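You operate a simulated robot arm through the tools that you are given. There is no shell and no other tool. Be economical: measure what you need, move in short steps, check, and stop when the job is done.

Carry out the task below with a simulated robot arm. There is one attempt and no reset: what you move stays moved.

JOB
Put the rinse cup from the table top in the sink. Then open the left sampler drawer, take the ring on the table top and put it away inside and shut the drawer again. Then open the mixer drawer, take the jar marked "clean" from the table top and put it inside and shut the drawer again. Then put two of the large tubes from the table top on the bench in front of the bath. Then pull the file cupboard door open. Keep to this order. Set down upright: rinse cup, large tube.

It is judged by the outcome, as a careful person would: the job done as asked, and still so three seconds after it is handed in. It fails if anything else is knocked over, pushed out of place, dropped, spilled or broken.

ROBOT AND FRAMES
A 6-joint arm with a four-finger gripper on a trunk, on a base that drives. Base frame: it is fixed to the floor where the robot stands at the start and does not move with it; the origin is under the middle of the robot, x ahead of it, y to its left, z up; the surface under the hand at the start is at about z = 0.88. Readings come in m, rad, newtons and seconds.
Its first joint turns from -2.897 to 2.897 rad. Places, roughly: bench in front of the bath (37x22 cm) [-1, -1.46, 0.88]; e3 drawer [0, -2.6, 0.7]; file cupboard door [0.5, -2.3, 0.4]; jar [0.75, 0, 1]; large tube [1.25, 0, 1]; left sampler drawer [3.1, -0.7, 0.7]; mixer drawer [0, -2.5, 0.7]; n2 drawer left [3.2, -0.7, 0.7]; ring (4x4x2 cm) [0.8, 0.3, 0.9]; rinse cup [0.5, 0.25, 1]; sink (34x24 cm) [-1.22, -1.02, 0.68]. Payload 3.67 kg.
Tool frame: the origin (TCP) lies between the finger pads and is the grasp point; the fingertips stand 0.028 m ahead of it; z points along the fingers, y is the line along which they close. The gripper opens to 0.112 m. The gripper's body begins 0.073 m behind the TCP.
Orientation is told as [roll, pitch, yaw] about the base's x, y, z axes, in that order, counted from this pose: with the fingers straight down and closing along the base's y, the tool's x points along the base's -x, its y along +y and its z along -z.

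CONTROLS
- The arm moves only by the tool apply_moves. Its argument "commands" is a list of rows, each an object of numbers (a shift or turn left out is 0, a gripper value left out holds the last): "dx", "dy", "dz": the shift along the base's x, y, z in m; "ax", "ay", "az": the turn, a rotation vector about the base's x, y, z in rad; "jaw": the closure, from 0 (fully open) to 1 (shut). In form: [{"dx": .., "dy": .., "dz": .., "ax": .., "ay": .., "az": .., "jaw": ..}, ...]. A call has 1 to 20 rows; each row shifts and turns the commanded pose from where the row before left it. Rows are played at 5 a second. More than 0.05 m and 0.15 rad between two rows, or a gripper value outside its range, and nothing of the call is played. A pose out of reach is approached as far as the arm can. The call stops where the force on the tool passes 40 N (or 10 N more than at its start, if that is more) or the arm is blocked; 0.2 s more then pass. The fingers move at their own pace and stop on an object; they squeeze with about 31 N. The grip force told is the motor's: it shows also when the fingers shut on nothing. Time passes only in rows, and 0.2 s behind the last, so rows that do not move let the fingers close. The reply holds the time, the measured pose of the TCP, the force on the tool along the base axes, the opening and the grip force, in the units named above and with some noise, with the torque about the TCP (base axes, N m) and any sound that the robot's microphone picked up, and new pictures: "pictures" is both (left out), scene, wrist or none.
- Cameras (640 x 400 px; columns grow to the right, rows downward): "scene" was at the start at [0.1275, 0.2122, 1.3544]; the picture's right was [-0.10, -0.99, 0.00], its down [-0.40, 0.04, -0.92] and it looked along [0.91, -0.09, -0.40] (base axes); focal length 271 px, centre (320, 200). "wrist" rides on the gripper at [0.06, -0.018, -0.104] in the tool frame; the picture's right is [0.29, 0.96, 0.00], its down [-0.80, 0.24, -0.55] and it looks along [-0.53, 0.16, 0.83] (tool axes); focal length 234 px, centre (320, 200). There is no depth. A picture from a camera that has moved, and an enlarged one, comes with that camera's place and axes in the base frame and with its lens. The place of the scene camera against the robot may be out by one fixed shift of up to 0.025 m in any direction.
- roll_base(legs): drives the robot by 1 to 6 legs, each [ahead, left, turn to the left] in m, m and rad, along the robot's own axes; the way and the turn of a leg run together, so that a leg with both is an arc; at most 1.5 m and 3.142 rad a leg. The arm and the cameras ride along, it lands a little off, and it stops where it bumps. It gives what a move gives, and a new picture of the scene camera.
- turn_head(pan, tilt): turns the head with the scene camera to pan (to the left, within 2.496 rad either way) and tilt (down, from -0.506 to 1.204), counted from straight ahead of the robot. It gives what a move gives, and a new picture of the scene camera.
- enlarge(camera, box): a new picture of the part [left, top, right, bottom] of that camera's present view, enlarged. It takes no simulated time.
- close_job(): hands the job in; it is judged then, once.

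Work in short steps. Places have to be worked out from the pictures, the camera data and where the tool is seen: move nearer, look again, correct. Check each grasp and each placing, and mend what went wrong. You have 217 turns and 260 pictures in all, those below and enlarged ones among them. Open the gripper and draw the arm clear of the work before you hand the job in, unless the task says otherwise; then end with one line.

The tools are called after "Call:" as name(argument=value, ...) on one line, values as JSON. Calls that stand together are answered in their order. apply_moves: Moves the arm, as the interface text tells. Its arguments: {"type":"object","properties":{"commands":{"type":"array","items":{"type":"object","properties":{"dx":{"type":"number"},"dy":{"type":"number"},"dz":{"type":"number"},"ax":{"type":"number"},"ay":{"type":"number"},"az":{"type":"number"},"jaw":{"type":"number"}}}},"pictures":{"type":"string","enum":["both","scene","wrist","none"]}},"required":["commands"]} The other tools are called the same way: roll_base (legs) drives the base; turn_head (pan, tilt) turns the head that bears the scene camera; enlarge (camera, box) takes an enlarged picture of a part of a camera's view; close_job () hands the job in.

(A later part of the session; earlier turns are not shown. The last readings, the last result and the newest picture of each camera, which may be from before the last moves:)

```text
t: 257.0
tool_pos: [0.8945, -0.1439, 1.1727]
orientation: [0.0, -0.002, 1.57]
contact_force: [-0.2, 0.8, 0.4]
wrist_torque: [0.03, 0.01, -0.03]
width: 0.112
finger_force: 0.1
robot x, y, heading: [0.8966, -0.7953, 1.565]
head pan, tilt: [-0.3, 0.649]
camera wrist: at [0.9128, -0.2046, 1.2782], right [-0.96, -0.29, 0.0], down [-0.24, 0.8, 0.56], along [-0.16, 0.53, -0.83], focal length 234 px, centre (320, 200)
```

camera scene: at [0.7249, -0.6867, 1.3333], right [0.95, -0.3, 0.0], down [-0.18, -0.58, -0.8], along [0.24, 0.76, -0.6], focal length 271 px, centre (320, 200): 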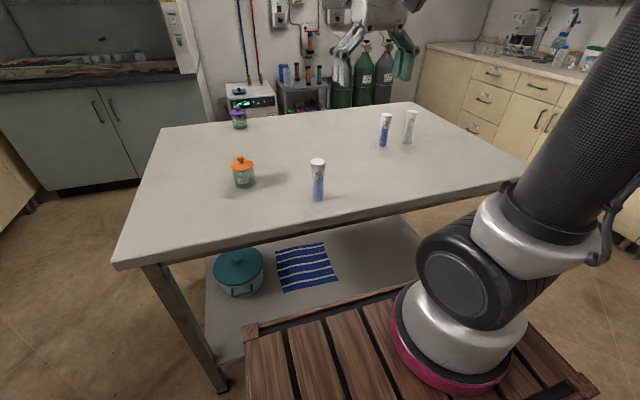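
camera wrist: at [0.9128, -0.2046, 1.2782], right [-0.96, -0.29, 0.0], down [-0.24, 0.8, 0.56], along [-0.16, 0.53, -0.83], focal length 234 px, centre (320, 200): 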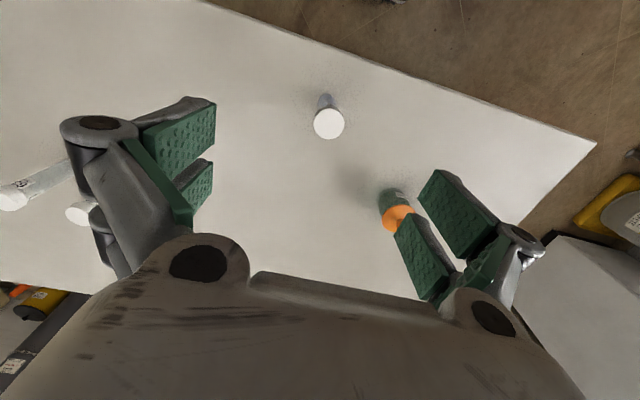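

Tube 61's cap is centred at (0.881, -0.135). I'll descend around it and grip the body below the cap.

Call:
apply_moves(commands=[{"dx": -0.0135, "dy": 0.009}, {"dz": -0.04}, {"dz": -0.04}, {"dz": -0.04}, {"dz": -0.02}, {}], pictures="wrist")

```text
t: 258.4
tool_pos: [0.8807, -0.135, 1.0321]
orientation: [0.0, -0.001, 1.57]
contact_force: [0.4, 0.1, 0.0]
wrist_torque: [-0.02, 0.01, -0.03]
width: 0.1117
finger_force: 0.0
robot x, y, heading: [0.901, -0.7984, 1.572]
head pan, tilt: [-0.3, 0.649]
camera wrist: at [0.8994, -0.1951, 1.137], right [-0.96, -0.29, 0.0], down [-0.24, 0.8, 0.56], along [-0.16, 0.53, -0.83], focal length 234 px, centre (320, 200)
```

wrist: 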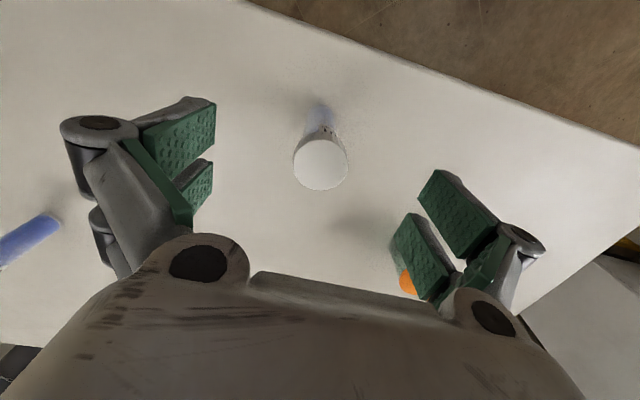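

It is centred. I'll go down to z 0.95 and grip.

Call:
apply_moves(commands=[{"dz": -0.03}, {"dz": -0.03}, {"dz": -0.022}, {}, {"jaw": 0.4}, {"jaw": 0.6}, {"jaw": 0.8}, {"jaw": 1}, {"jaw": 1}, {}], pictures="wrist")

```text
t: 260.6
tool_pos: [0.8814, -0.1353, 0.9516]
orientation: [0.0, -0.002, 1.571]
contact_force: [-0.1, 0.3, 0.5]
wrist_torque: [0.0, 0.01, -0.02]
width: 0.0266
finger_force: 31.3
robot x, y, heading: [0.8995, -0.7944, 1.565]
head pan, tilt: [-0.3, 0.649]
camera wrist: at [0.8999, -0.1951, 1.0562], right [-0.96, -0.29, 0.0], down [-0.24, 0.8, 0.56], along [-0.16, 0.53, -0.83], focal length 234 px, centre (320, 200)
```

wrist: 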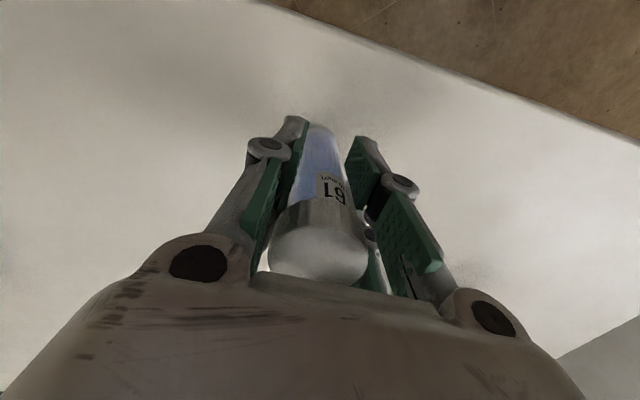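

Tube 61 is gripped. I'll lift it, tuck in, and drive to the bench by the bath.

Call:
apply_moves(commands=[{"dz": 0.04}, {"dz": 0.04}, {"dz": 0.04}, {"dz": 0.04}, {"dz": 0.04}, {"dz": 0.04}, {"dy": -0.04}, {"dy": -0.04}, {"dy": -0.04}, {}], pictures="none")

Call:
roll_base(legs=[[-0.15, 0, 0], [0, 0, 1.57], [1.15, 0, 0], [0, 0.5, 0]])

Call:
turn_head(pan=0.0, tilt=0.65)

```text
t: 262.8
tool_pos: [0.883, -0.2557, 1.1918]
orientation: [-0.002, -0.001, 1.571]
contact_force: [0.1, 1.1, -1.4]
wrist_torque: [-0.02, 0.0, -0.02]
width: 0.0266
finger_force: 31.3
robot x, y, heading: [0.8978, -0.7981, 1.571]
head pan, tilt: [-0.3, 0.649]
```

```text
t: 276.0
tool_pos: [-0.8027, -1.4638, 1.1912]
orientation: [0.0, -0.002, -3.138]
contact_force: [0.2, 0.1, -0.6]
wrist_torque: [-0.01, -0.05, -0.05]
width: 0.0264
finger_force: 30.8
robot x, y, heading: [-0.2626, -1.4479, -3.142]
head pan, tilt: [-0.3, 0.649]
camera scene: at [-0.3488, -1.6294, 1.3333], right [0.3, 0.96, 0.0], down [0.58, -0.18, -0.8], along [-0.76, 0.24, -0.6], focal length 271 px, centre (320, 200)
```

scene: 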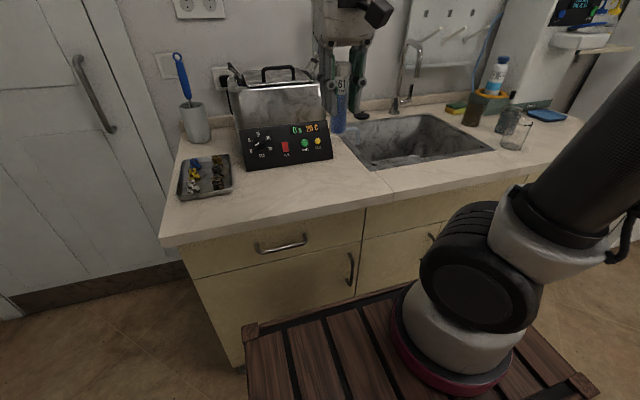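

```text
t: 276.8
tool_pos: [-0.8024, -1.4653, 1.1915]
orientation: [0.0, -0.002, -3.139]
contact_force: [-0.7, -0.4, -0.3]
wrist_torque: [-0.01, 0.0, 0.03]
width: 0.0266
finger_force: 30.6
robot x, y, heading: [-0.2571, -1.4473, -3.138]
head pan, tilt: [0.0, 0.649]
camera scene: at [-0.3527, -1.655, 1.3333], right [0.0, 1.0, 0.0], down [0.6, 0.0, -0.8], along [-0.8, 0.0, -0.6], focal length 271 px, centre (320, 200)
```

scene: 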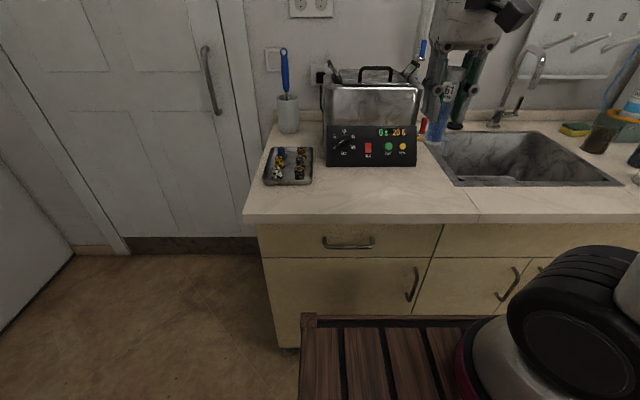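

The bench strip in front of the bath is clear, at about x -1.14..-0.89 and y -1.63..-1.34. I'll place tube 61 at (-1.0, -1.52).

Call:
apply_moves(commands=[{"dx": -0.04, "dy": -0.011}, {"dx": -0.04, "dy": -0.011}, {"dx": -0.04, "dy": -0.011}, {"dx": -0.04, "dy": -0.011}, {"dx": -0.038, "dy": -0.011}, {"dz": -0.04}, {"dz": -0.04}, {"dz": -0.04}, {"dz": -0.04}, {"dz": -0.03}, {"dz": -0.03}, {}])

```text
t: 279.4
tool_pos: [-0.9998, -1.5204, 0.9708]
orientation: [-0.001, -0.001, -3.139]
contact_force: [0.7, -0.1, -0.8]
wrist_torque: [-0.01, 0.0, -0.02]
width: 0.0263
finger_force: 30.8
robot x, y, heading: [-0.2586, -1.4461, -3.143]
head pan, tilt: [0.0, 0.649]
camera scene: at [-0.3527, -1.655, 1.3333], right [0.0, 1.0, 0.0], down [0.6, 0.0, -0.8], along [-0.8, 0.0, -0.6], focal length 271 px, centre (320, 200)
camera wrist: at [-0.9401, -1.5013, 1.0754], right [0.29, -0.96, 0.0], down [-0.8, -0.24, 0.55], along [-0.53, -0.16, -0.83], focal length 234 px, centre (320, 200)
```

scene: 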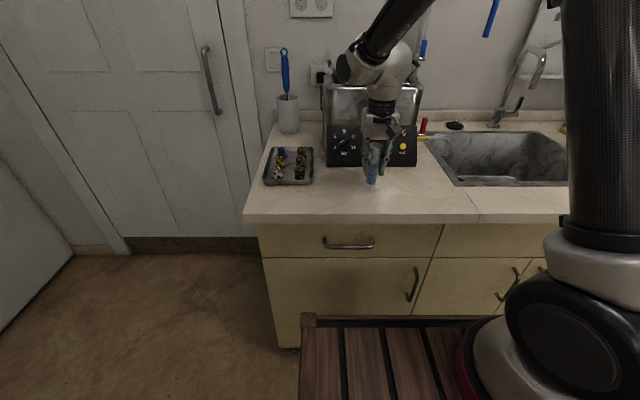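
wrist: 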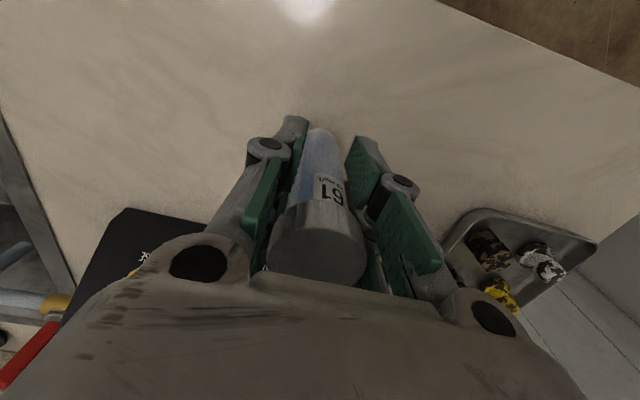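

The area is clear. I'll lower in small steps until contact.

Call:
apply_moves(commands=[{"dz": -0.008}, {"dz": -0.005}, {"dz": -0.003}, {"dz": -0.003}, {"dz": -0.002}, {}], pictures="none")

```text
t: 280.8
tool_pos: [-1.0004, -1.518, 0.9505]
orientation: [0.001, -0.003, -3.137]
contact_force: [2.2, -0.8, 16.8]
wrist_torque: [-0.03, -0.11, -0.05]
width: 0.0265
finger_force: 30.6
robot x, y, heading: [-0.2628, -1.4452, -3.137]
head pan, tilt: [0.0, 0.649]
```

It touches down at 17 N. I'll release gently and rise straight up.

Call:
apply_moves(commands=[{"dz": 0.001}, {"jaw": 0.7}, {"jaw": 0.5}, {"jaw": 0.3}, {"jaw": 0.1}, {"dz": 0.03}, {"dz": 0.04}, {"dz": 0.04}, {"dz": 0.04}, {"dz": 0.04}, {"dz": 0.04}, {}])

```text
t: 283.4
tool_pos: [-1.0018, -1.5197, 1.1831]
orientation: [-0.003, -0.003, -3.137]
contact_force: [0.0, -0.3, 0.1]
wrist_torque: [-0.03, -0.02, -0.03]
width: 0.101
finger_force: 0.1
robot x, y, heading: [-0.2596, -1.4474, -3.14]
head pan, tilt: [0.0, 0.649]
camera scene: at [-0.3527, -1.6551, 1.3333], right [0.0, 1.0, 0.0], down [0.6, 0.0, -0.8], along [-0.8, 0.0, -0.6], focal length 271 px, centre (320, 200)
camera wrist: at [-0.9412, -1.5005, 1.2871], right [0.29, -0.96, 0.0], down [-0.8, -0.24, 0.55], along [-0.53, -0.16, -0.83], focal length 234 px, centre (320, 200)
```

scene: 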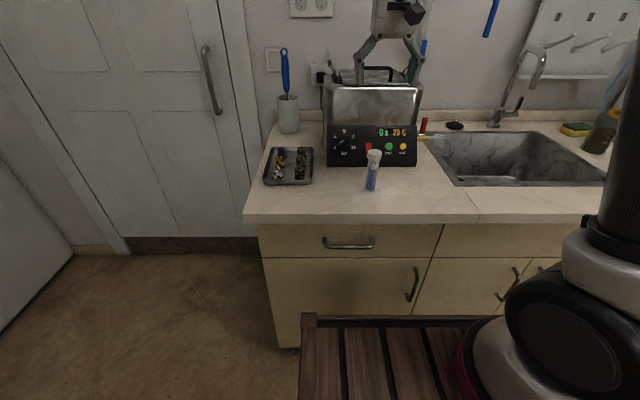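
wrist: 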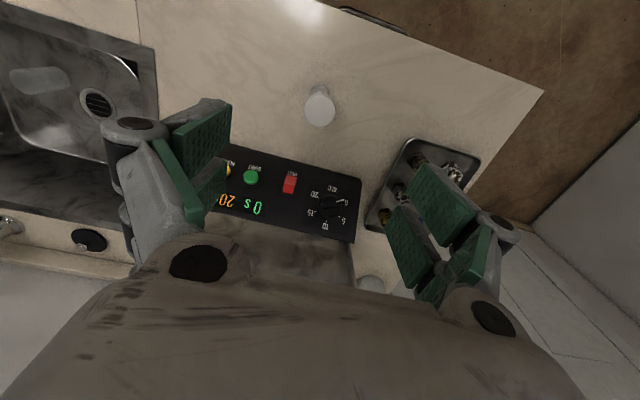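

The tube stands upright in front of the bath. While I'm here I'll check the cup in the sink, which shows at the wrist picture's edge.

Call:
enlarge(camera="wrist", box=[0, 0, 200, 200])

```text
2.00 times, centred on (100, 100) of wrist
camera zoom: at [-0.9412, -1.5005, 1.2871], right [0.29, -0.96, 0.0], down [-0.8, -0.24, 0.55], along [-0.53, -0.16, -0.83], focal length 468 px, centre (760, 400)
```

zoom: 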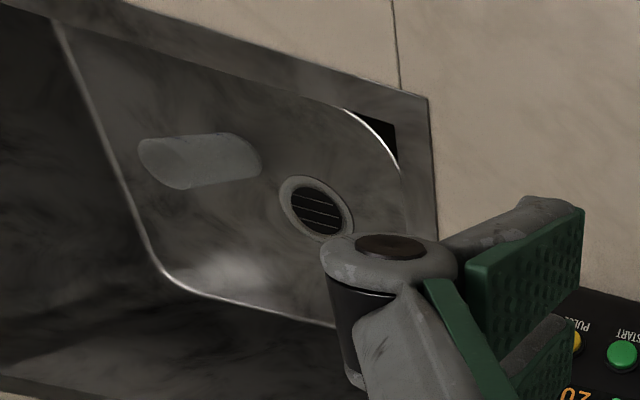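

The base and top of the cup line up as an upright cup where I set it. Now I'll go back for tube 62.

Call:
apply_moves(commands=[{"dz": 0.03, "dx": 0.02, "jaw": 0}, {"dx": 0.045}, {"dx": 0.045}, {"dx": 0.045}, {"dx": 0.04}, {}], pictures="none")

Call:
roll_base(legs=[[0, -0.5, 0], [-1.45, 0, 0], [0, 0, -1.57], [0.2, 0, 0]])

Call:
turn_head(pan=-0.2, tilt=0.6)

```text
t: 284.8
tool_pos: [-0.8062, -1.5192, 1.2116]
orientation: [-0.001, -0.002, -3.137]
contact_force: [0.0, 0.3, -0.5]
wrist_torque: [0.0, -0.03, -0.01]
width: 0.1123
finger_force: 0.1
robot x, y, heading: [-0.2637, -1.4426, -3.144]
head pan, tilt: [0.0, 0.649]
```

```text
t: 299.6
tool_pos: [1.1246, -0.2137, 1.2123]
orientation: [0.0, -0.003, 1.58]
contact_force: [0.5, 1.0, -0.4]
wrist_torque: [-0.01, -0.04, -0.01]
width: 0.112
finger_force: 0.1
robot x, y, heading: [1.1999, -0.7573, 1.571]
head pan, tilt: [0.0, 0.649]
camera scene: at [0.9995, -0.646, 1.3333], right [1.0, 0.0, 0.0], down [0.0, -0.6, -0.8], along [0.0, 0.8, -0.6], focal length 271 px, centre (320, 200)
```

scene: 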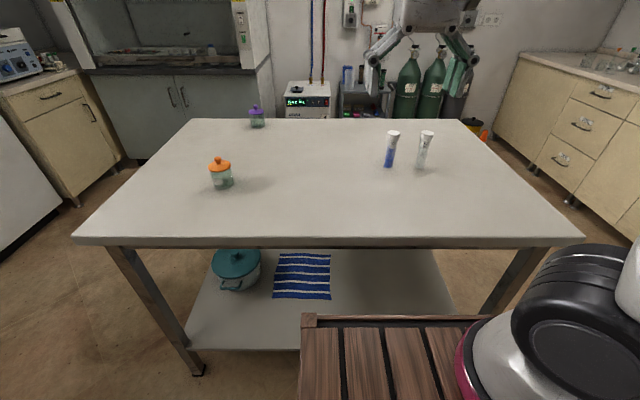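

```text
t: 300.3
tool_pos: [1.1239, -0.2134, 1.2112]
orientation: [0.001, -0.003, 1.58]
contact_force: [-0.7, -0.1, 1.2]
wrist_torque: [0.0, -0.02, 0.0]
width: 0.112
finger_force: 0.0
robot x, y, heading: [1.2007, -0.7631, 1.577]
head pan, tilt: [-0.201, 0.6]
camera scene: at [1.0171, -0.6462, 1.3376], right [0.98, -0.19, 0.0], down [-0.11, -0.55, -0.82], along [0.16, 0.81, -0.57], focal length 271 px, centre (320, 200)
```

scene: 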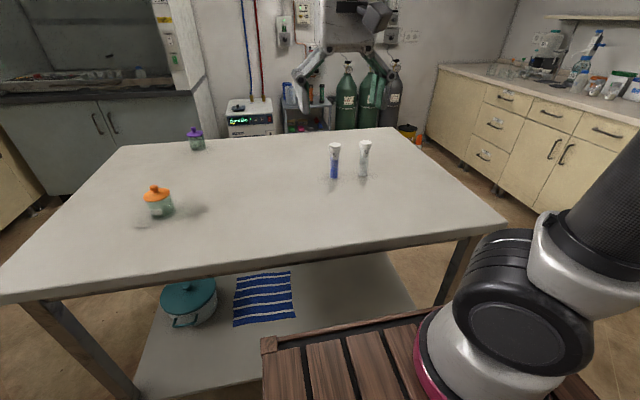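

Tube 62 is at about (1.22, 0.12), with tube 63 about 0.11 m to its right. I'll move over 62 with a narrower opening and measure.

Call:
apply_moves(commands=[{"dx": 0.013, "dy": 0.045, "jaw": 0.25, "az": -0.009}, {"dx": 0.013, "dy": 0.045}, {"dx": 0.013, "dy": 0.045}, {"dx": 0.013, "dy": 0.045}, {"dx": 0.013, "dy": 0.045}, {"dx": 0.013, "dy": 0.045}, {"dz": -0.03}, {}], pictures="wrist")

```text
t: 302.1
tool_pos: [1.2025, 0.0571, 1.1814]
orientation: [0.0, -0.003, 1.569]
contact_force: [0.4, -0.5, -1.2]
wrist_torque: [0.03, 0.01, 0.03]
width: 0.0841
finger_force: 0.1
robot x, y, heading: [1.1984, -0.7602, 1.575]
head pan, tilt: [-0.201, 0.6]
camera wrist: at [1.2209, -0.0031, 1.286], right [-0.96, -0.29, 0.0], down [-0.24, 0.8, 0.56], along [-0.16, 0.53, -0.83], focal length 234 px, centre (320, 200)
```

wrist: 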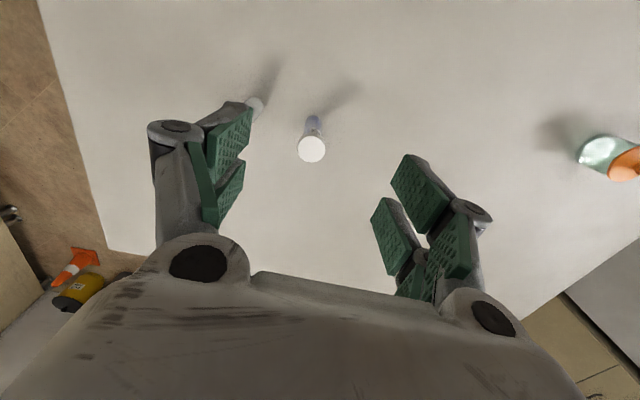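

Tube 62 is at (1.199, 0.105) and 63 stands at about (1.297, 0.107). I'll narrow the opening to about 6 cm so the right finger clears tube 63.

Call:
apply_moves(commands=[{"dx": -0.0035, "dy": 0.048, "jaw": 0.44}, {"dz": -0.04}, {"dz": -0.04}, {"dz": -0.03}, {}], pictures="wrist")

```text
t: 303.3
tool_pos: [1.1995, 0.104, 1.071]
orientation: [-0.001, -0.001, 1.57]
contact_force: [-0.3, -1.0, 1.0]
wrist_torque: [0.01, 0.02, 0.02]
width: 0.0627
finger_force: 0.1
robot x, y, heading: [1.2009, -0.7548, 1.58]
head pan, tilt: [-0.201, 0.6]
camera wrist: at [1.217, 0.0445, 1.1757], right [-0.96, -0.29, 0.0], down [-0.24, 0.8, 0.55], along [-0.16, 0.53, -0.83], focal length 234 px, centre (320, 200)
```

wrist: 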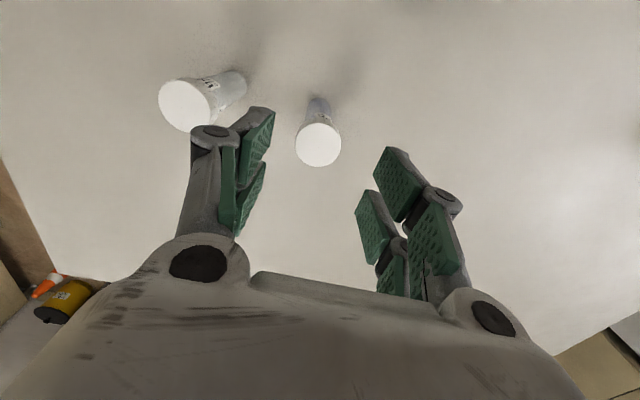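

The margins are small but fine. I'll narrow slightly more and descend to grip.

Call:
apply_moves(commands=[{"dx": -0.001, "dy": 0.0015, "jaw": 0.5}, {"dz": -0.03}, {"dz": -0.03}, {"dz": -0.03}, {"dz": -0.03}, {}, {"jaw": 0.7}, {"jaw": 0.85}, {"jaw": 1}, {"jaw": 1}, {}], pictures="wrist")

```text
t: 305.7
tool_pos: [1.1961, 0.1062, 0.9514]
orientation: [0.0, -0.003, 1.569]
contact_force: [-1.2, -0.7, -0.2]
wrist_torque: [0.02, -0.01, -0.02]
width: 0.0268
finger_force: 31.1
robot x, y, heading: [1.1973, -0.7608, 1.577]
head pan, tilt: [-0.201, 0.6]
camera wrist: at [1.2156, 0.0451, 1.0564], right [-0.96, -0.29, 0.0], down [-0.24, 0.8, 0.56], along [-0.16, 0.53, -0.83], focal length 234 px, centre (320, 200)
```

wrist: 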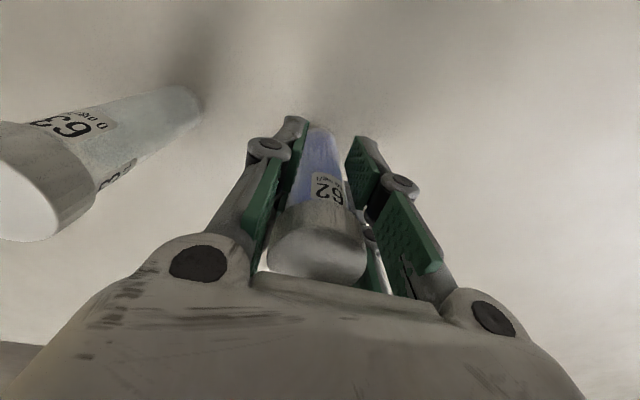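

Tube 62 is gripped. I'll lift it, tuck in, and drive to the bench again.

Call:
apply_moves(commands=[{"dz": 0.04}, {"dz": 0.04}, {"dz": 0.04}, {"dz": 0.04}, {"dz": 0.04}, {"dz": 0.04}, {"dy": -0.045}, {"dy": -0.045}, {"dy": -0.045}, {"dy": -0.045}, {"dy": -0.045}, {"dy": -0.045}, {"dy": -0.045}, {}], pictures="none")

Call:
roll_base(legs=[[-0.2, 0, 0], [0, 0, 1.565], [1.45, 0, 0], [0, 0.5, 0]])

Call:
turn_head(pan=0.0, tilt=0.65)

```text
t: 308.7
tool_pos: [1.1986, -0.2109, 1.1915]
orientation: [-0.001, 0.0, 1.57]
contact_force: [0.1, -0.1, -0.7]
wrist_torque: [0.03, -0.01, -0.01]
width: 0.0261
finger_force: 30.7
robot x, y, heading: [1.1987, -0.7579, 1.58]
head pan, tilt: [-0.201, 0.6]
```

```text
t: 323.4
tool_pos: [-0.7768, -1.4592, 1.1913]
orientation: [0.0, -0.002, 3.132]
contact_force: [0.3, 0.1, -1.9]
wrist_torque: [0.0, 0.0, 0.0]
width: 0.0264
finger_force: 30.7
robot x, y, heading: [-0.2277, -1.4591, 3.133]
head pan, tilt: [-0.201, 0.6]
camera scene: at [-0.3212, -1.6525, 1.3376], right [0.2, 0.98, 0.0], down [0.55, -0.11, -0.83], along [-0.81, 0.17, -0.56], focal length 271 px, centre (320, 200)
```

scene: 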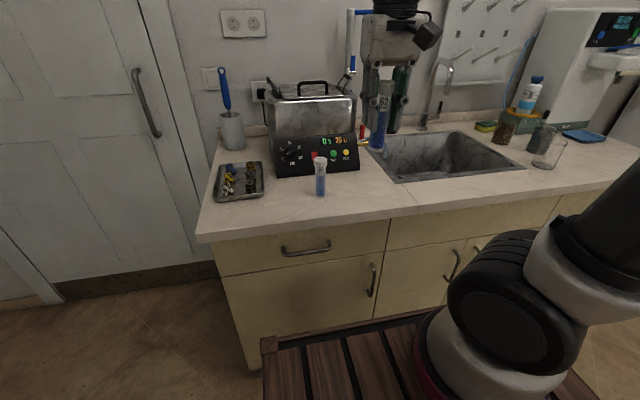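

```text
t: 324.1
tool_pos: [-0.7774, -1.4593, 1.1926]
orientation: [0.001, -0.001, 3.134]
contact_force: [-1.4, -0.2, -0.4]
wrist_torque: [0.0, 0.02, 0.03]
width: 0.0266
finger_force: 31.2
robot x, y, heading: [-0.2331, -1.46, 3.134]
head pan, tilt: [0.0, 0.649]
camera scene: at [-0.3215, -1.6701, 1.3333], right [0.0, 1.0, 0.0], down [0.6, 0.0, -0.8], along [-0.8, 0.0, -0.6], focal length 271 px, centre (320, 200)
```

scene: 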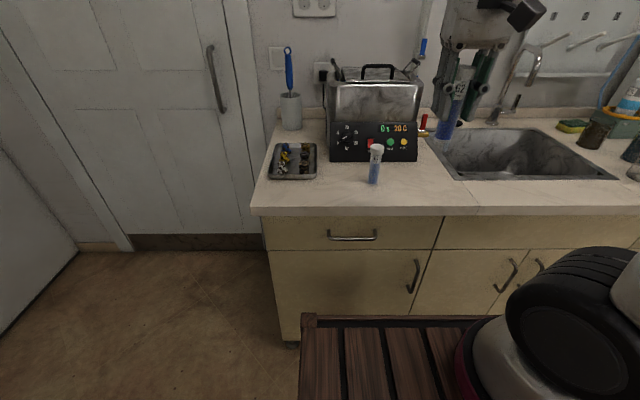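

I'll place tube 62 at (-1.0, -1.40), beside the first.

Call:
apply_moves(commands=[{"dx": -0.04, "dy": 0.01}, {"dx": -0.04, "dy": 0.01}, {"dx": -0.04, "dy": 0.01}, {"dx": -0.04, "dy": 0.01}, {"dx": -0.04, "dy": 0.01}, {"dx": -0.023, "dy": 0.006}, {"dz": -0.04}, {"dz": -0.04}, {"dz": -0.04}, {"dz": -0.04}, {"dz": -0.03}, {"dz": -0.03}, {}])

Call:
apply_moves(commands=[{"dz": -0.008}, {"dz": -0.005}, {"dz": -0.003}, {"dz": -0.003}, {"dz": -0.002}, {}], pictures="none")

```text
t: 326.9
tool_pos: [-1.0007, -1.403, 0.971]
orientation: [0.0, -0.001, 3.134]
contact_force: [-0.5, -0.1, -0.8]
wrist_torque: [0.0, 0.03, 0.0]
width: 0.0266
finger_force: 31.5
robot x, y, heading: [-0.2303, -1.465, 3.14]
head pan, tilt: [0.0, 0.649]
camera scene: at [-0.3215, -1.6701, 1.3333], right [0.0, 1.0, 0.0], down [0.6, 0.0, -0.8], along [-0.8, 0.0, -0.6], focal length 271 px, centre (320, 200)
camera wrist: at [-0.9399, -1.3854, 1.0748], right [0.28, -0.96, 0.0], down [-0.8, -0.23, 0.56], along [-0.53, -0.15, -0.83], focal length 234 px, centre (320, 200)
```

scene: 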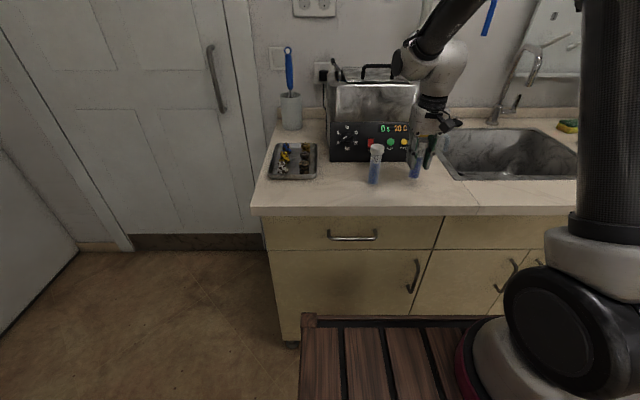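
wrist: 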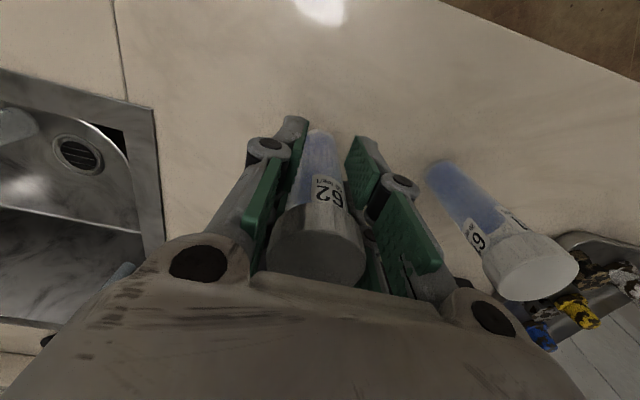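

```text
t: 328.3
tool_pos: [-1.0004, -1.4023, 0.9519]
orientation: [0.001, -0.003, 3.134]
contact_force: [1.8, -1.4, 12.9]
wrist_torque: [-0.05, -0.03, 0.01]
width: 0.0266
finger_force: 30.7
robot x, y, heading: [-0.2287, -1.4626, 3.139]
head pan, tilt: [0.0, 0.649]
```

It touches down at 13 N. I'll open only partly so I don't disturb tube 61, then rise.

Call:
apply_moves(commands=[{"dz": 0.001}, {"jaw": 0.7}, {"jaw": 0.6}, {"jaw": 0.5}, {}, {"dz": 0.03}, {"dz": 0.04}, {"dz": 0.04}, {"dz": 0.04}, {"dz": 0.04}, {"dz": 0.04}, {"dx": 0.03}, {"dx": 0.045}, {"dx": 0.045}, {"dx": 0.045}, {}])

```text
t: 331.7
tool_pos: [-0.8344, -1.4025, 1.1818]
orientation: [-0.002, -0.001, 3.133]
contact_force: [0.2, -0.3, -0.6]
wrist_torque: [0.03, -0.01, 0.0]
width: 0.0562
finger_force: 0.0
robot x, y, heading: [-0.2295, -1.461, 3.135]
head pan, tilt: [0.0, 0.649]
camera scene: at [-0.3217, -1.6701, 1.3333], right [0.0, 1.0, 0.0], down [0.6, 0.0, -0.8], along [-0.8, 0.0, -0.6], focal length 271 px, centre (320, 200)
camera wrist: at [-0.7735, -1.3856, 1.2866], right [0.28, -0.96, 0.0], down [-0.8, -0.23, 0.55], along [-0.53, -0.15, -0.83], focal length 234 px, centre (320, 200)
```

scene: 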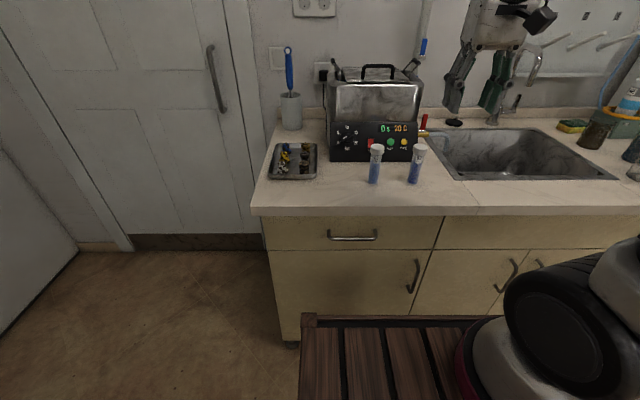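
wrist: 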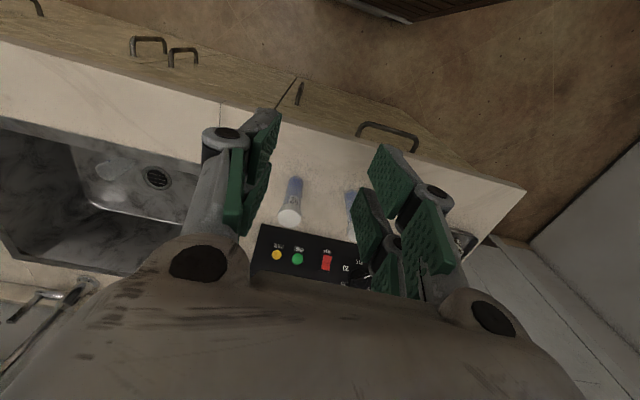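

Both tubes stand upright in front of the bath. I'll drive to the file cupboard, the left door under the FILES drawer.

Call:
roll_base(legs=[[-0.3, 0, 0], [0, 0, 1.577], [-0.13, 0.6, 0]])

Call:
turn_head(pan=-0.1, tilt=0.75)

```text
t: 340.6
tool_pos: [0.6118, -1.9283, 1.1814]
orientation: [0.0, -0.002, -1.56]
contact_force: [-0.8, -0.3, 0.5]
wrist_torque: [0.0, 0.0, -0.01]
width: 0.056
finger_force: 0.0
robot x, y, heading: [0.6589, -1.3236, -1.55]
head pan, tilt: [0.0, 0.649]
camera scene: at [0.8916, -1.4191, 1.3333], right [-1.0, -0.02, 0.0], down [-0.01, 0.6, -0.8], along [0.01, -0.8, -0.6], focal length 271 px, centre (320, 200)
```

scene: 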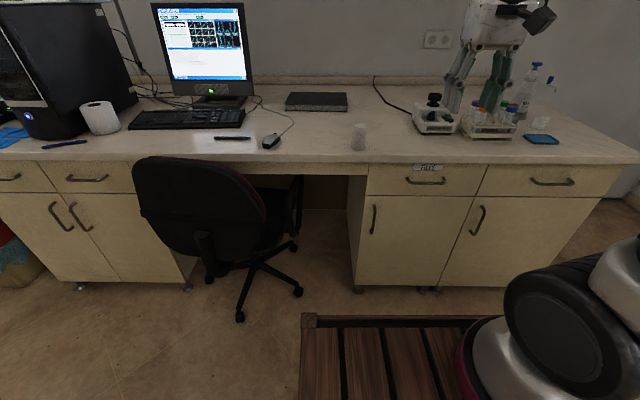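

```text
t: 341.3
tool_pos: [0.6121, -1.9291, 1.1833]
orientation: [-0.001, -0.001, -1.561]
contact_force: [-0.1, 0.1, -0.1]
wrist_torque: [-0.02, -0.02, 0.0]
width: 0.056
finger_force: 0.0
robot x, y, heading: [0.6623, -1.3215, -1.554]
head pan, tilt: [-0.099, 0.75]
camera scene: at [0.8833, -1.415, 1.3247], right [-1.0, 0.08, 0.0], down [0.06, 0.68, -0.73], along [-0.06, -0.73, -0.68], focal length 271 px, centre (320, 200)
```

scene: 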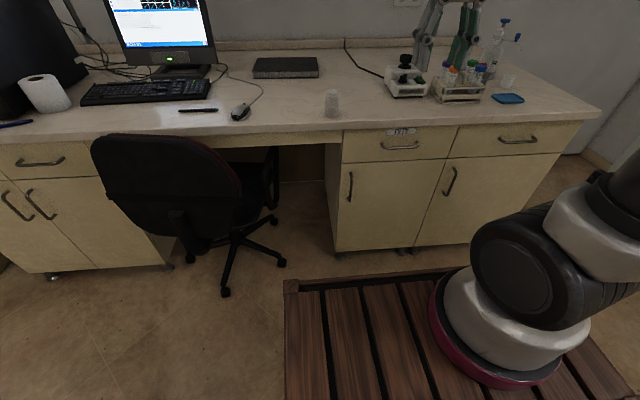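

The cupboard handle is a vertical bar at about x 0.68, y -2.28, z 0.49–0.65. I'll pitch the hand forward with the fingers closing sideways, then bring it lower.

Call:
apply_moves(commands=[{"dx": 0.03, "dy": -0.03, "dz": -0.02, "jaw": 0.3}, {"dx": 0.038, "dy": -0.03, "dz": -0.01}, {"ax": -0.14, "dz": -0.03}, {"ax": -0.14, "dz": -0.03}, {"ax": -0.14, "dz": -0.03}, {"ax": -0.14, "dz": -0.03}, {"ax": -0.14, "dz": -0.03}, {"ax": -0.14, "dz": -0.03}, {"ax": -0.1, "dz": -0.03}, {}])

```text
t: 343.5
tool_pos: [0.6925, -2.0655, 1.0134]
orientation: [-0.038, -0.883, -1.555]
contact_force: [-0.2, -0.1, -0.3]
wrist_torque: [0.02, 0.01, 0.01]
width: 0.0784
finger_force: 0.0
out of reach, approached as far as the arm can: row 6, 7, 8, 9
robot x, y, heading: [0.6622, -1.3235, -1.555]
head pan, tilt: [-0.099, 0.75]
camera scene: at [0.8833, -1.4148, 1.3247], right [-1.0, 0.08, 0.0], down [0.06, 0.68, -0.73], along [-0.06, -0.73, -0.68], focal length 271 px, centre (320, 200)
camera wrist: at [0.6765, -1.9475, 1.0339], right [0.95, 0.17, -0.25], down [0.26, -0.08, 0.96], along [0.15, -0.98, -0.12], focal length 234 px, centre (320, 200)
```

scene: 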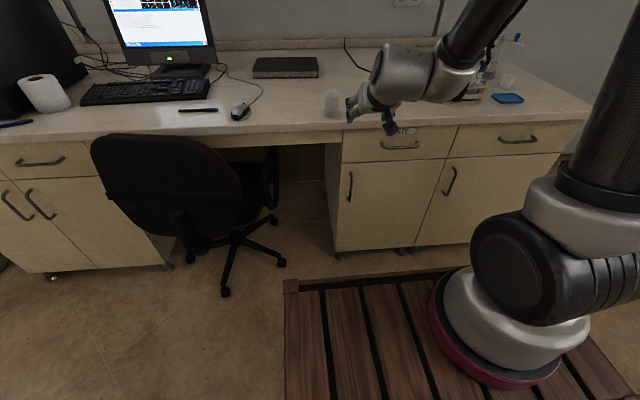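
wrist: 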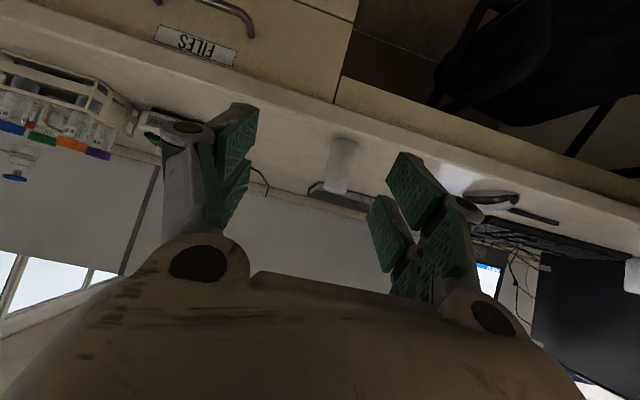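

The pitch is 0.88 rad. I'll lower step by step in front of the door.

Call:
apply_moves(commands=[{"dz": -0.04}, {"dz": -0.04}, {"dz": -0.04}, {"dz": -0.04}, {"dz": -0.04}, {"dz": -0.04}, {"dz": -0.04}, {"dz": -0.04}, {}])

```text
t: 345.5
tool_pos: [0.703, -2.1388, 0.7621]
orientation: [-0.168, -0.853, -1.454]
contact_force: [-0.3, -0.3, -0.5]
wrist_torque: [-0.03, 0.02, 0.01]
width: 0.0786
finger_force: 0.0
out of reach, approached as far as the arm can: row 1, 2, 3, 4, 5, 6, 7, 8
robot x, y, heading: [0.6594, -1.3215, -1.558]
head pan, tilt: [-0.099, 0.75]
camera scene: at [0.8833, -1.415, 1.3247], right [-1.0, 0.08, 0.0], down [0.06, 0.68, -0.73], along [-0.06, -0.73, -0.68], focal length 271 px, centre (320, 200)
camera wrist: at [0.689, -2.0202, 0.7879], right [0.93, 0.18, -0.32], down [0.34, -0.1, 0.93], along [0.13, -0.98, -0.16], focal length 234 px, centre (320, 200)
```

scene: 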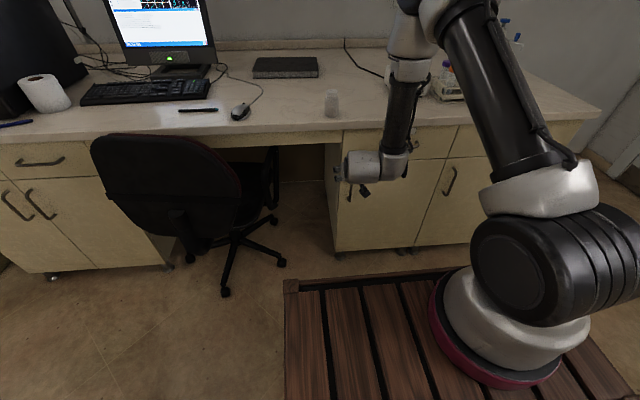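
wrist: 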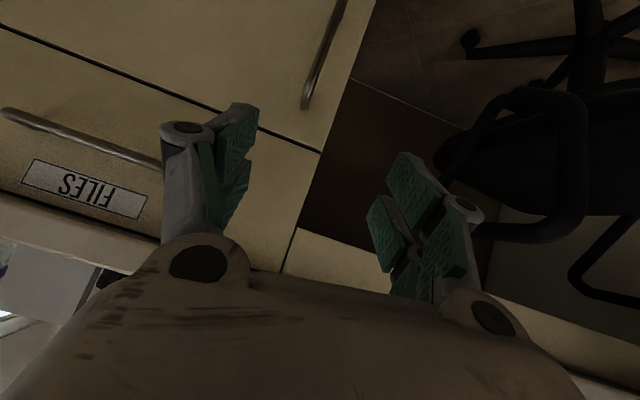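

The arm is at an awkward wrist stretch again. As before, pitching further should free it, so I'll try that here in front of the door.

Call:
apply_moves(commands=[{"dy": 0.04}, {"ax": -0.14}, {"ax": -0.14}, {"ax": -0.14}, {}])

```text
t: 346.7
tool_pos: [0.6972, -2.1658, 0.8084]
orientation: [-0.516, -1.229, -1.132]
contact_force: [0.0, 0.4, 0.4]
wrist_torque: [-0.01, -0.03, 0.03]
width: 0.0781
finger_force: 0.1
out of reach, approached as far as the arm can: row 1, 2, 3, 4
robot x, y, heading: [0.6598, -1.3226, -1.551]
head pan, tilt: [-0.099, 0.75]
camera scene: at [0.8833, -1.415, 1.3247], right [-1.0, 0.08, 0.0], down [0.06, 0.68, -0.73], along [-0.06, -0.73, -0.68], focal length 271 px, centre (320, 200)
camera wrist: at [0.6805, -2.048, 0.7842], right [0.9, 0.04, -0.43], down [0.4, 0.27, 0.87], along [0.15, -0.96, 0.23], focal length 234 px, centre (320, 200)
```

scene: 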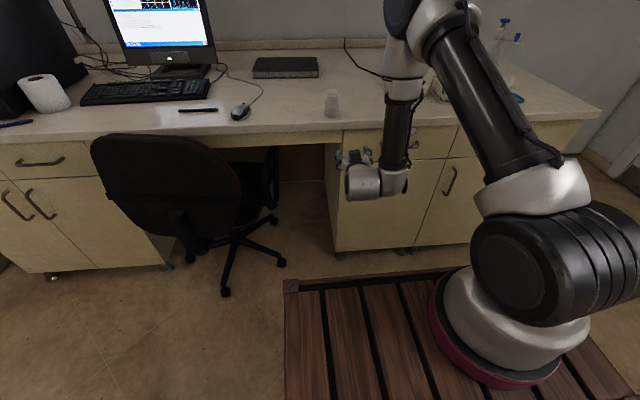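
wrist: 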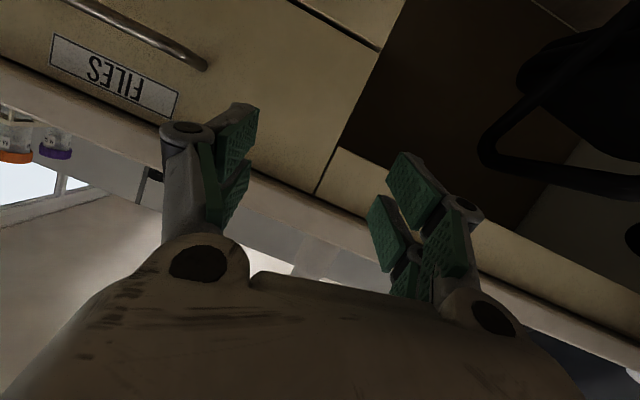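

The tool now points forward and slightly down, with the closing axis nearly horizontal. I'll try lowering from here.

Call:
apply_moves(commands=[{"dz": -0.03}, {"dz": -0.03}, {"dz": -0.03}, {"dz": -0.03}, {}], pictures="wrist")

```text
t: 347.9
tool_pos: [0.7061, -2.2192, 0.7058]
orientation: [-0.492, -1.234, -1.159]
contact_force: [-0.4, -0.3, -0.9]
wrist_torque: [-0.01, -0.04, -0.04]
width: 0.0783
finger_force: 0.1
out of reach, approached as far as the arm can: row 1, 2, 3, 4
robot x, y, heading: [0.6555, -1.3198, -1.547]
head pan, tilt: [-0.099, 0.75]
camera wrist: at [0.6907, -2.1019, 0.6834], right [0.91, 0.04, -0.42], down [0.4, 0.27, 0.88], along [0.15, -0.96, 0.23], focal length 234 px, centre (320, 200)
```

wrist: 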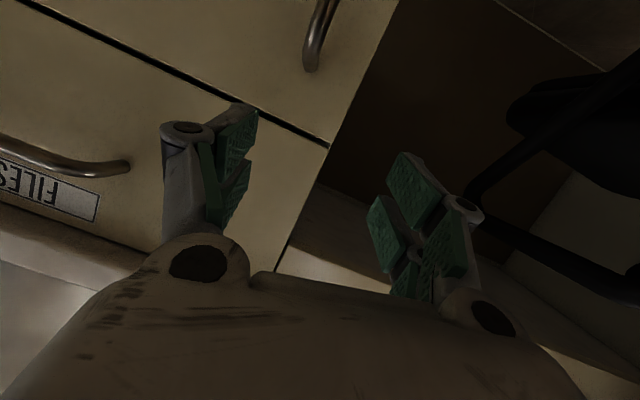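

The arm wants to extend more when low, so I'm standing too close. I'll back the base 0.2 m.

Call:
roll_base(legs=[[-0.2, 0, 0]])

Call:
apply_moves(commands=[{"dy": -0.02}, {"dz": -0.03}, {"dz": -0.03}, {}], pictures="both")

```text
t: 349.5
tool_pos: [0.7025, -2.0211, 0.706]
orientation: [-0.493, -1.235, -1.157]
contact_force: [-0.4, -0.6, 0.4]
wrist_torque: [-0.01, 0.02, 0.0]
width: 0.0784
finger_force: 0.0
robot x, y, heading: [0.6515, -1.1238, -1.554]
head pan, tilt: [-0.099, 0.75]
camera scene: at [0.88, -1.2159, 1.3247], right [-1.0, 0.08, 0.0], down [0.06, 0.68, -0.73], along [-0.06, -0.73, -0.68], focal length 271 px, centre (320, 200)
```

scene: 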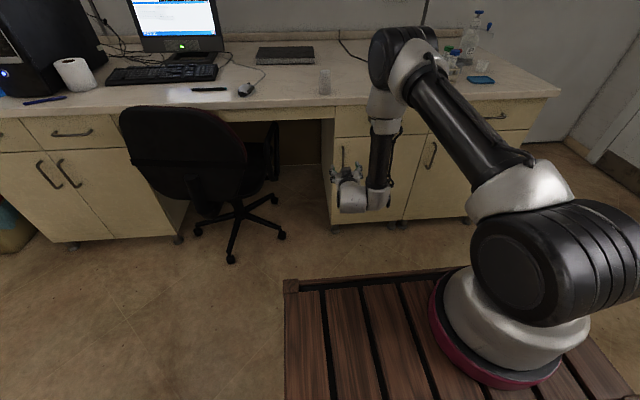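

```text
t: 350.5
tool_pos: [0.7035, -2.0397, 0.6459]
orientation: [-0.495, -1.235, -1.157]
contact_force: [0.8, -0.2, -0.2]
wrist_torque: [-0.02, -0.02, -0.01]
width: 0.0785
finger_force: 0.1
robot x, y, heading: [0.6565, -1.1257, -1.555]
head pan, tilt: [-0.099, 0.75]
camera scene: at [0.88, -1.2159, 1.3247], right [-1.0, 0.08, 0.0], down [0.06, 0.68, -0.73], along [-0.06, -0.73, -0.68], focal length 271 px, centre (320, 200)
camera wrist: at [0.6885, -1.922, 0.6235], right [0.91, 0.03, -0.42], down [0.4, 0.27, 0.88], along [0.14, -0.96, 0.24], focal length 234 px, centre (320, 200)
```

scene: 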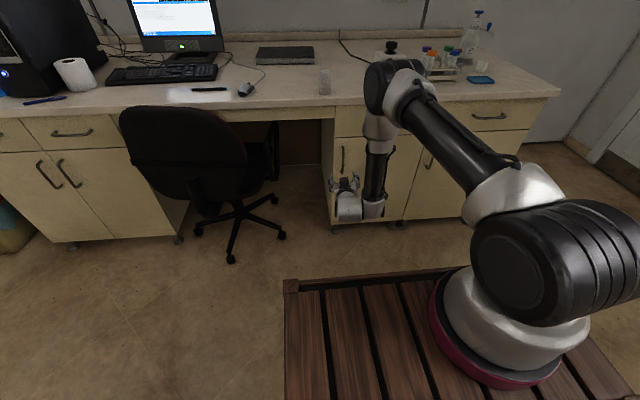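
wrist: 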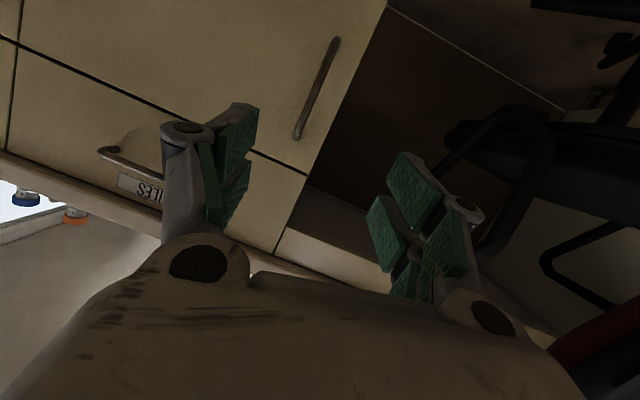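

The arm moves freely now. The handle is at x≈0.668, z 0.50–0.64. I'll square up the hand, line it up at z 0.585, and look again.

Call:
apply_moves(commands=[{"ay": -0.084, "dx": -0.017, "dz": -0.02}, {"ay": -0.084, "dx": -0.018, "dz": -0.02}, {"az": 0.05, "dz": -0.02, "jaw": 0.45}, {"dy": -0.04}, {"dy": -0.04}, {}], pictures="wrist")

```text
t: 351.9
tool_pos: [0.7297, -2.1535, 0.5949]
orientation: [-0.392, -1.229, -1.232]
contact_force: [-0.6, 0.3, 1.1]
wrist_torque: [-0.03, 0.0, -0.02]
width: 0.0616
finger_force: 0.0
out of reach, approached as far as the arm can: row 1, 2, 3, 4
robot x, y, heading: [0.6544, -1.1277, -1.555]
head pan, tilt: [-0.099, 0.75]
camera wrist: at [0.7127, -2.0353, 0.5738], right [0.92, 0.06, -0.39], down [0.37, 0.27, 0.89], along [0.16, -0.96, 0.22], focal length 234 px, centre (320, 200)
```

wrist: 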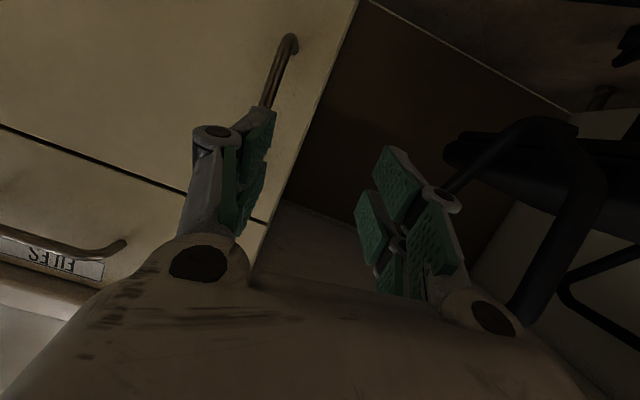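

Squaring this way seems to hit a wrist limit. The grip is symmetric, so I'll back off and roll the hand the other way by about half a turn.

Call:
apply_moves(commands=[{"dy": 0.04}, {"dy": 0.04}, {"dy": 0.03}, {"ay": 0.14}, {"ay": 0.14}, {"ay": 0.14}, {"ay": 0.14}, {"ay": 0.14}, {"ay": 0.14}, {"ay": 0.14}, {"ay": 0.14}, {"ay": 0.14}, {"ay": 0.14}, {}], pictures="none")

Call:
apply_moves(commands=[{"ay": 0.14}, {"ay": 0.14}, {"ay": 0.14}, {"ay": 0.14}, {"ay": 0.14}, {"ay": 0.14}, {"ay": 0.14}, {"ay": 0.14}, {"ay": 0.14}, {"ay": 0.14}, {}], pictures="both")

```text
t: 354.9
tool_pos: [0.7291, -2.0474, 0.5946]
orientation: [-1.58, -0.049, -0.321]
contact_force: [0.5, 0.0, 1.0]
wrist_torque: [-0.03, 0.03, 0.01]
width: 0.0617
finger_force: 0.0
out of reach, approached as far as the arm can: row 3
robot x, y, heading: [0.6566, -1.1196, -1.554]
head pan, tilt: [-0.099, 0.75]
```

```text
t: 357.3
tool_pos: [0.7361, -2.0462, 0.595]
orientation: [-2.534, 1.184, -0.985]
contact_force: [-0.6, -0.4, 0.0]
wrist_torque: [-0.05, 0.0, -0.01]
width: 0.0616
finger_force: 0.0
out of reach, approached as far as the arm can: row 10
robot x, y, heading: [0.6568, -1.1234, -1.558]
head pan, tilt: [-0.099, 0.75]
camera scene: at [0.88, -1.2159, 1.3247], right [-1.0, 0.08, 0.0], down [0.06, 0.68, -0.73], along [-0.06, -0.73, -0.68], focal length 271 px, centre (320, 200)
camera wrist: at [0.7464, -1.9277, 0.6231], right [-1.0, 0.08, 0.06], down [-0.04, 0.27, -0.96], along [-0.09, -0.96, -0.27], focal length 234 px, centre (320, 200)
```

scene: 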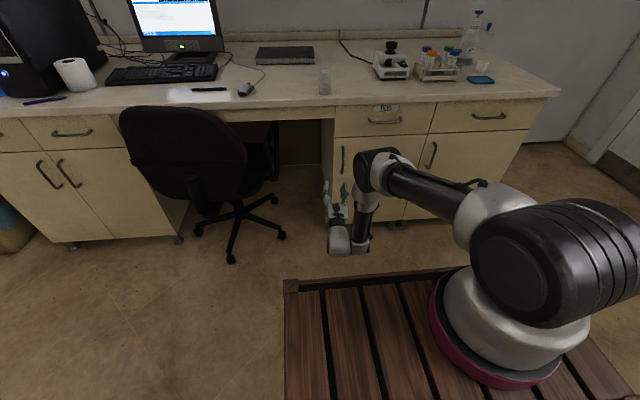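
wrist: 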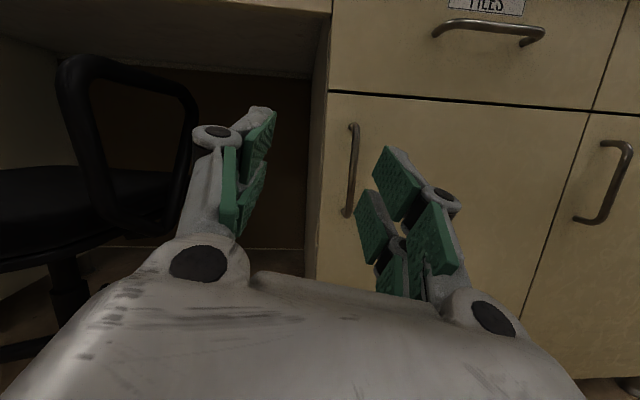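

That worked: the view is upright and the handle is at (0.666, -2.285, 0.573). I'll level the pitch and centre on the handle.

Call:
apply_moves(commands=[{"ax": 0.14}, {"ax": 0.14}, {"dx": -0.035}, {"dx": -0.035, "dz": -0.015}, {"ay": 0.1}, {"ay": 0.1}, {}], pictures="wrist")

```text
t: 358.9
tool_pos: [0.7347, -2.0286, 0.5805]
orientation: [-2.835, 1.522, -1.311]
contact_force: [-0.2, 0.4, 0.1]
wrist_torque: [-0.02, 0.03, -0.05]
width: 0.0615
finger_force: 0.0
out of reach, approached as far as the arm can: row 3, 4, 5, 6
robot x, y, heading: [0.6551, -1.1243, -1.557]
head pan, tilt: [-0.099, 0.75]
camera wrist: at [0.7566, -1.9229, 0.6367], right [-0.96, 0.06, 0.27], down [-0.2, 0.53, -0.83], along [-0.19, -0.85, -0.49], focal length 234 px, centre (320, 200)
```

wrist: 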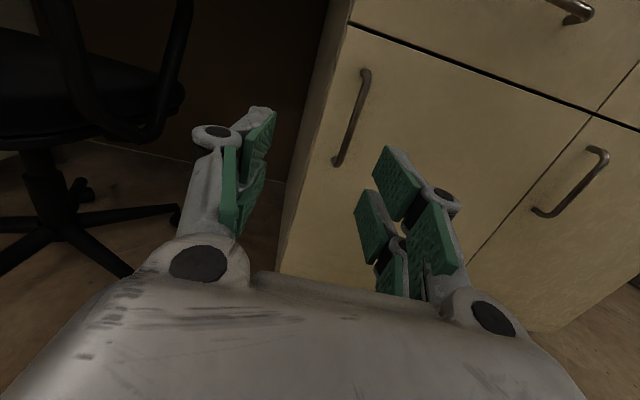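

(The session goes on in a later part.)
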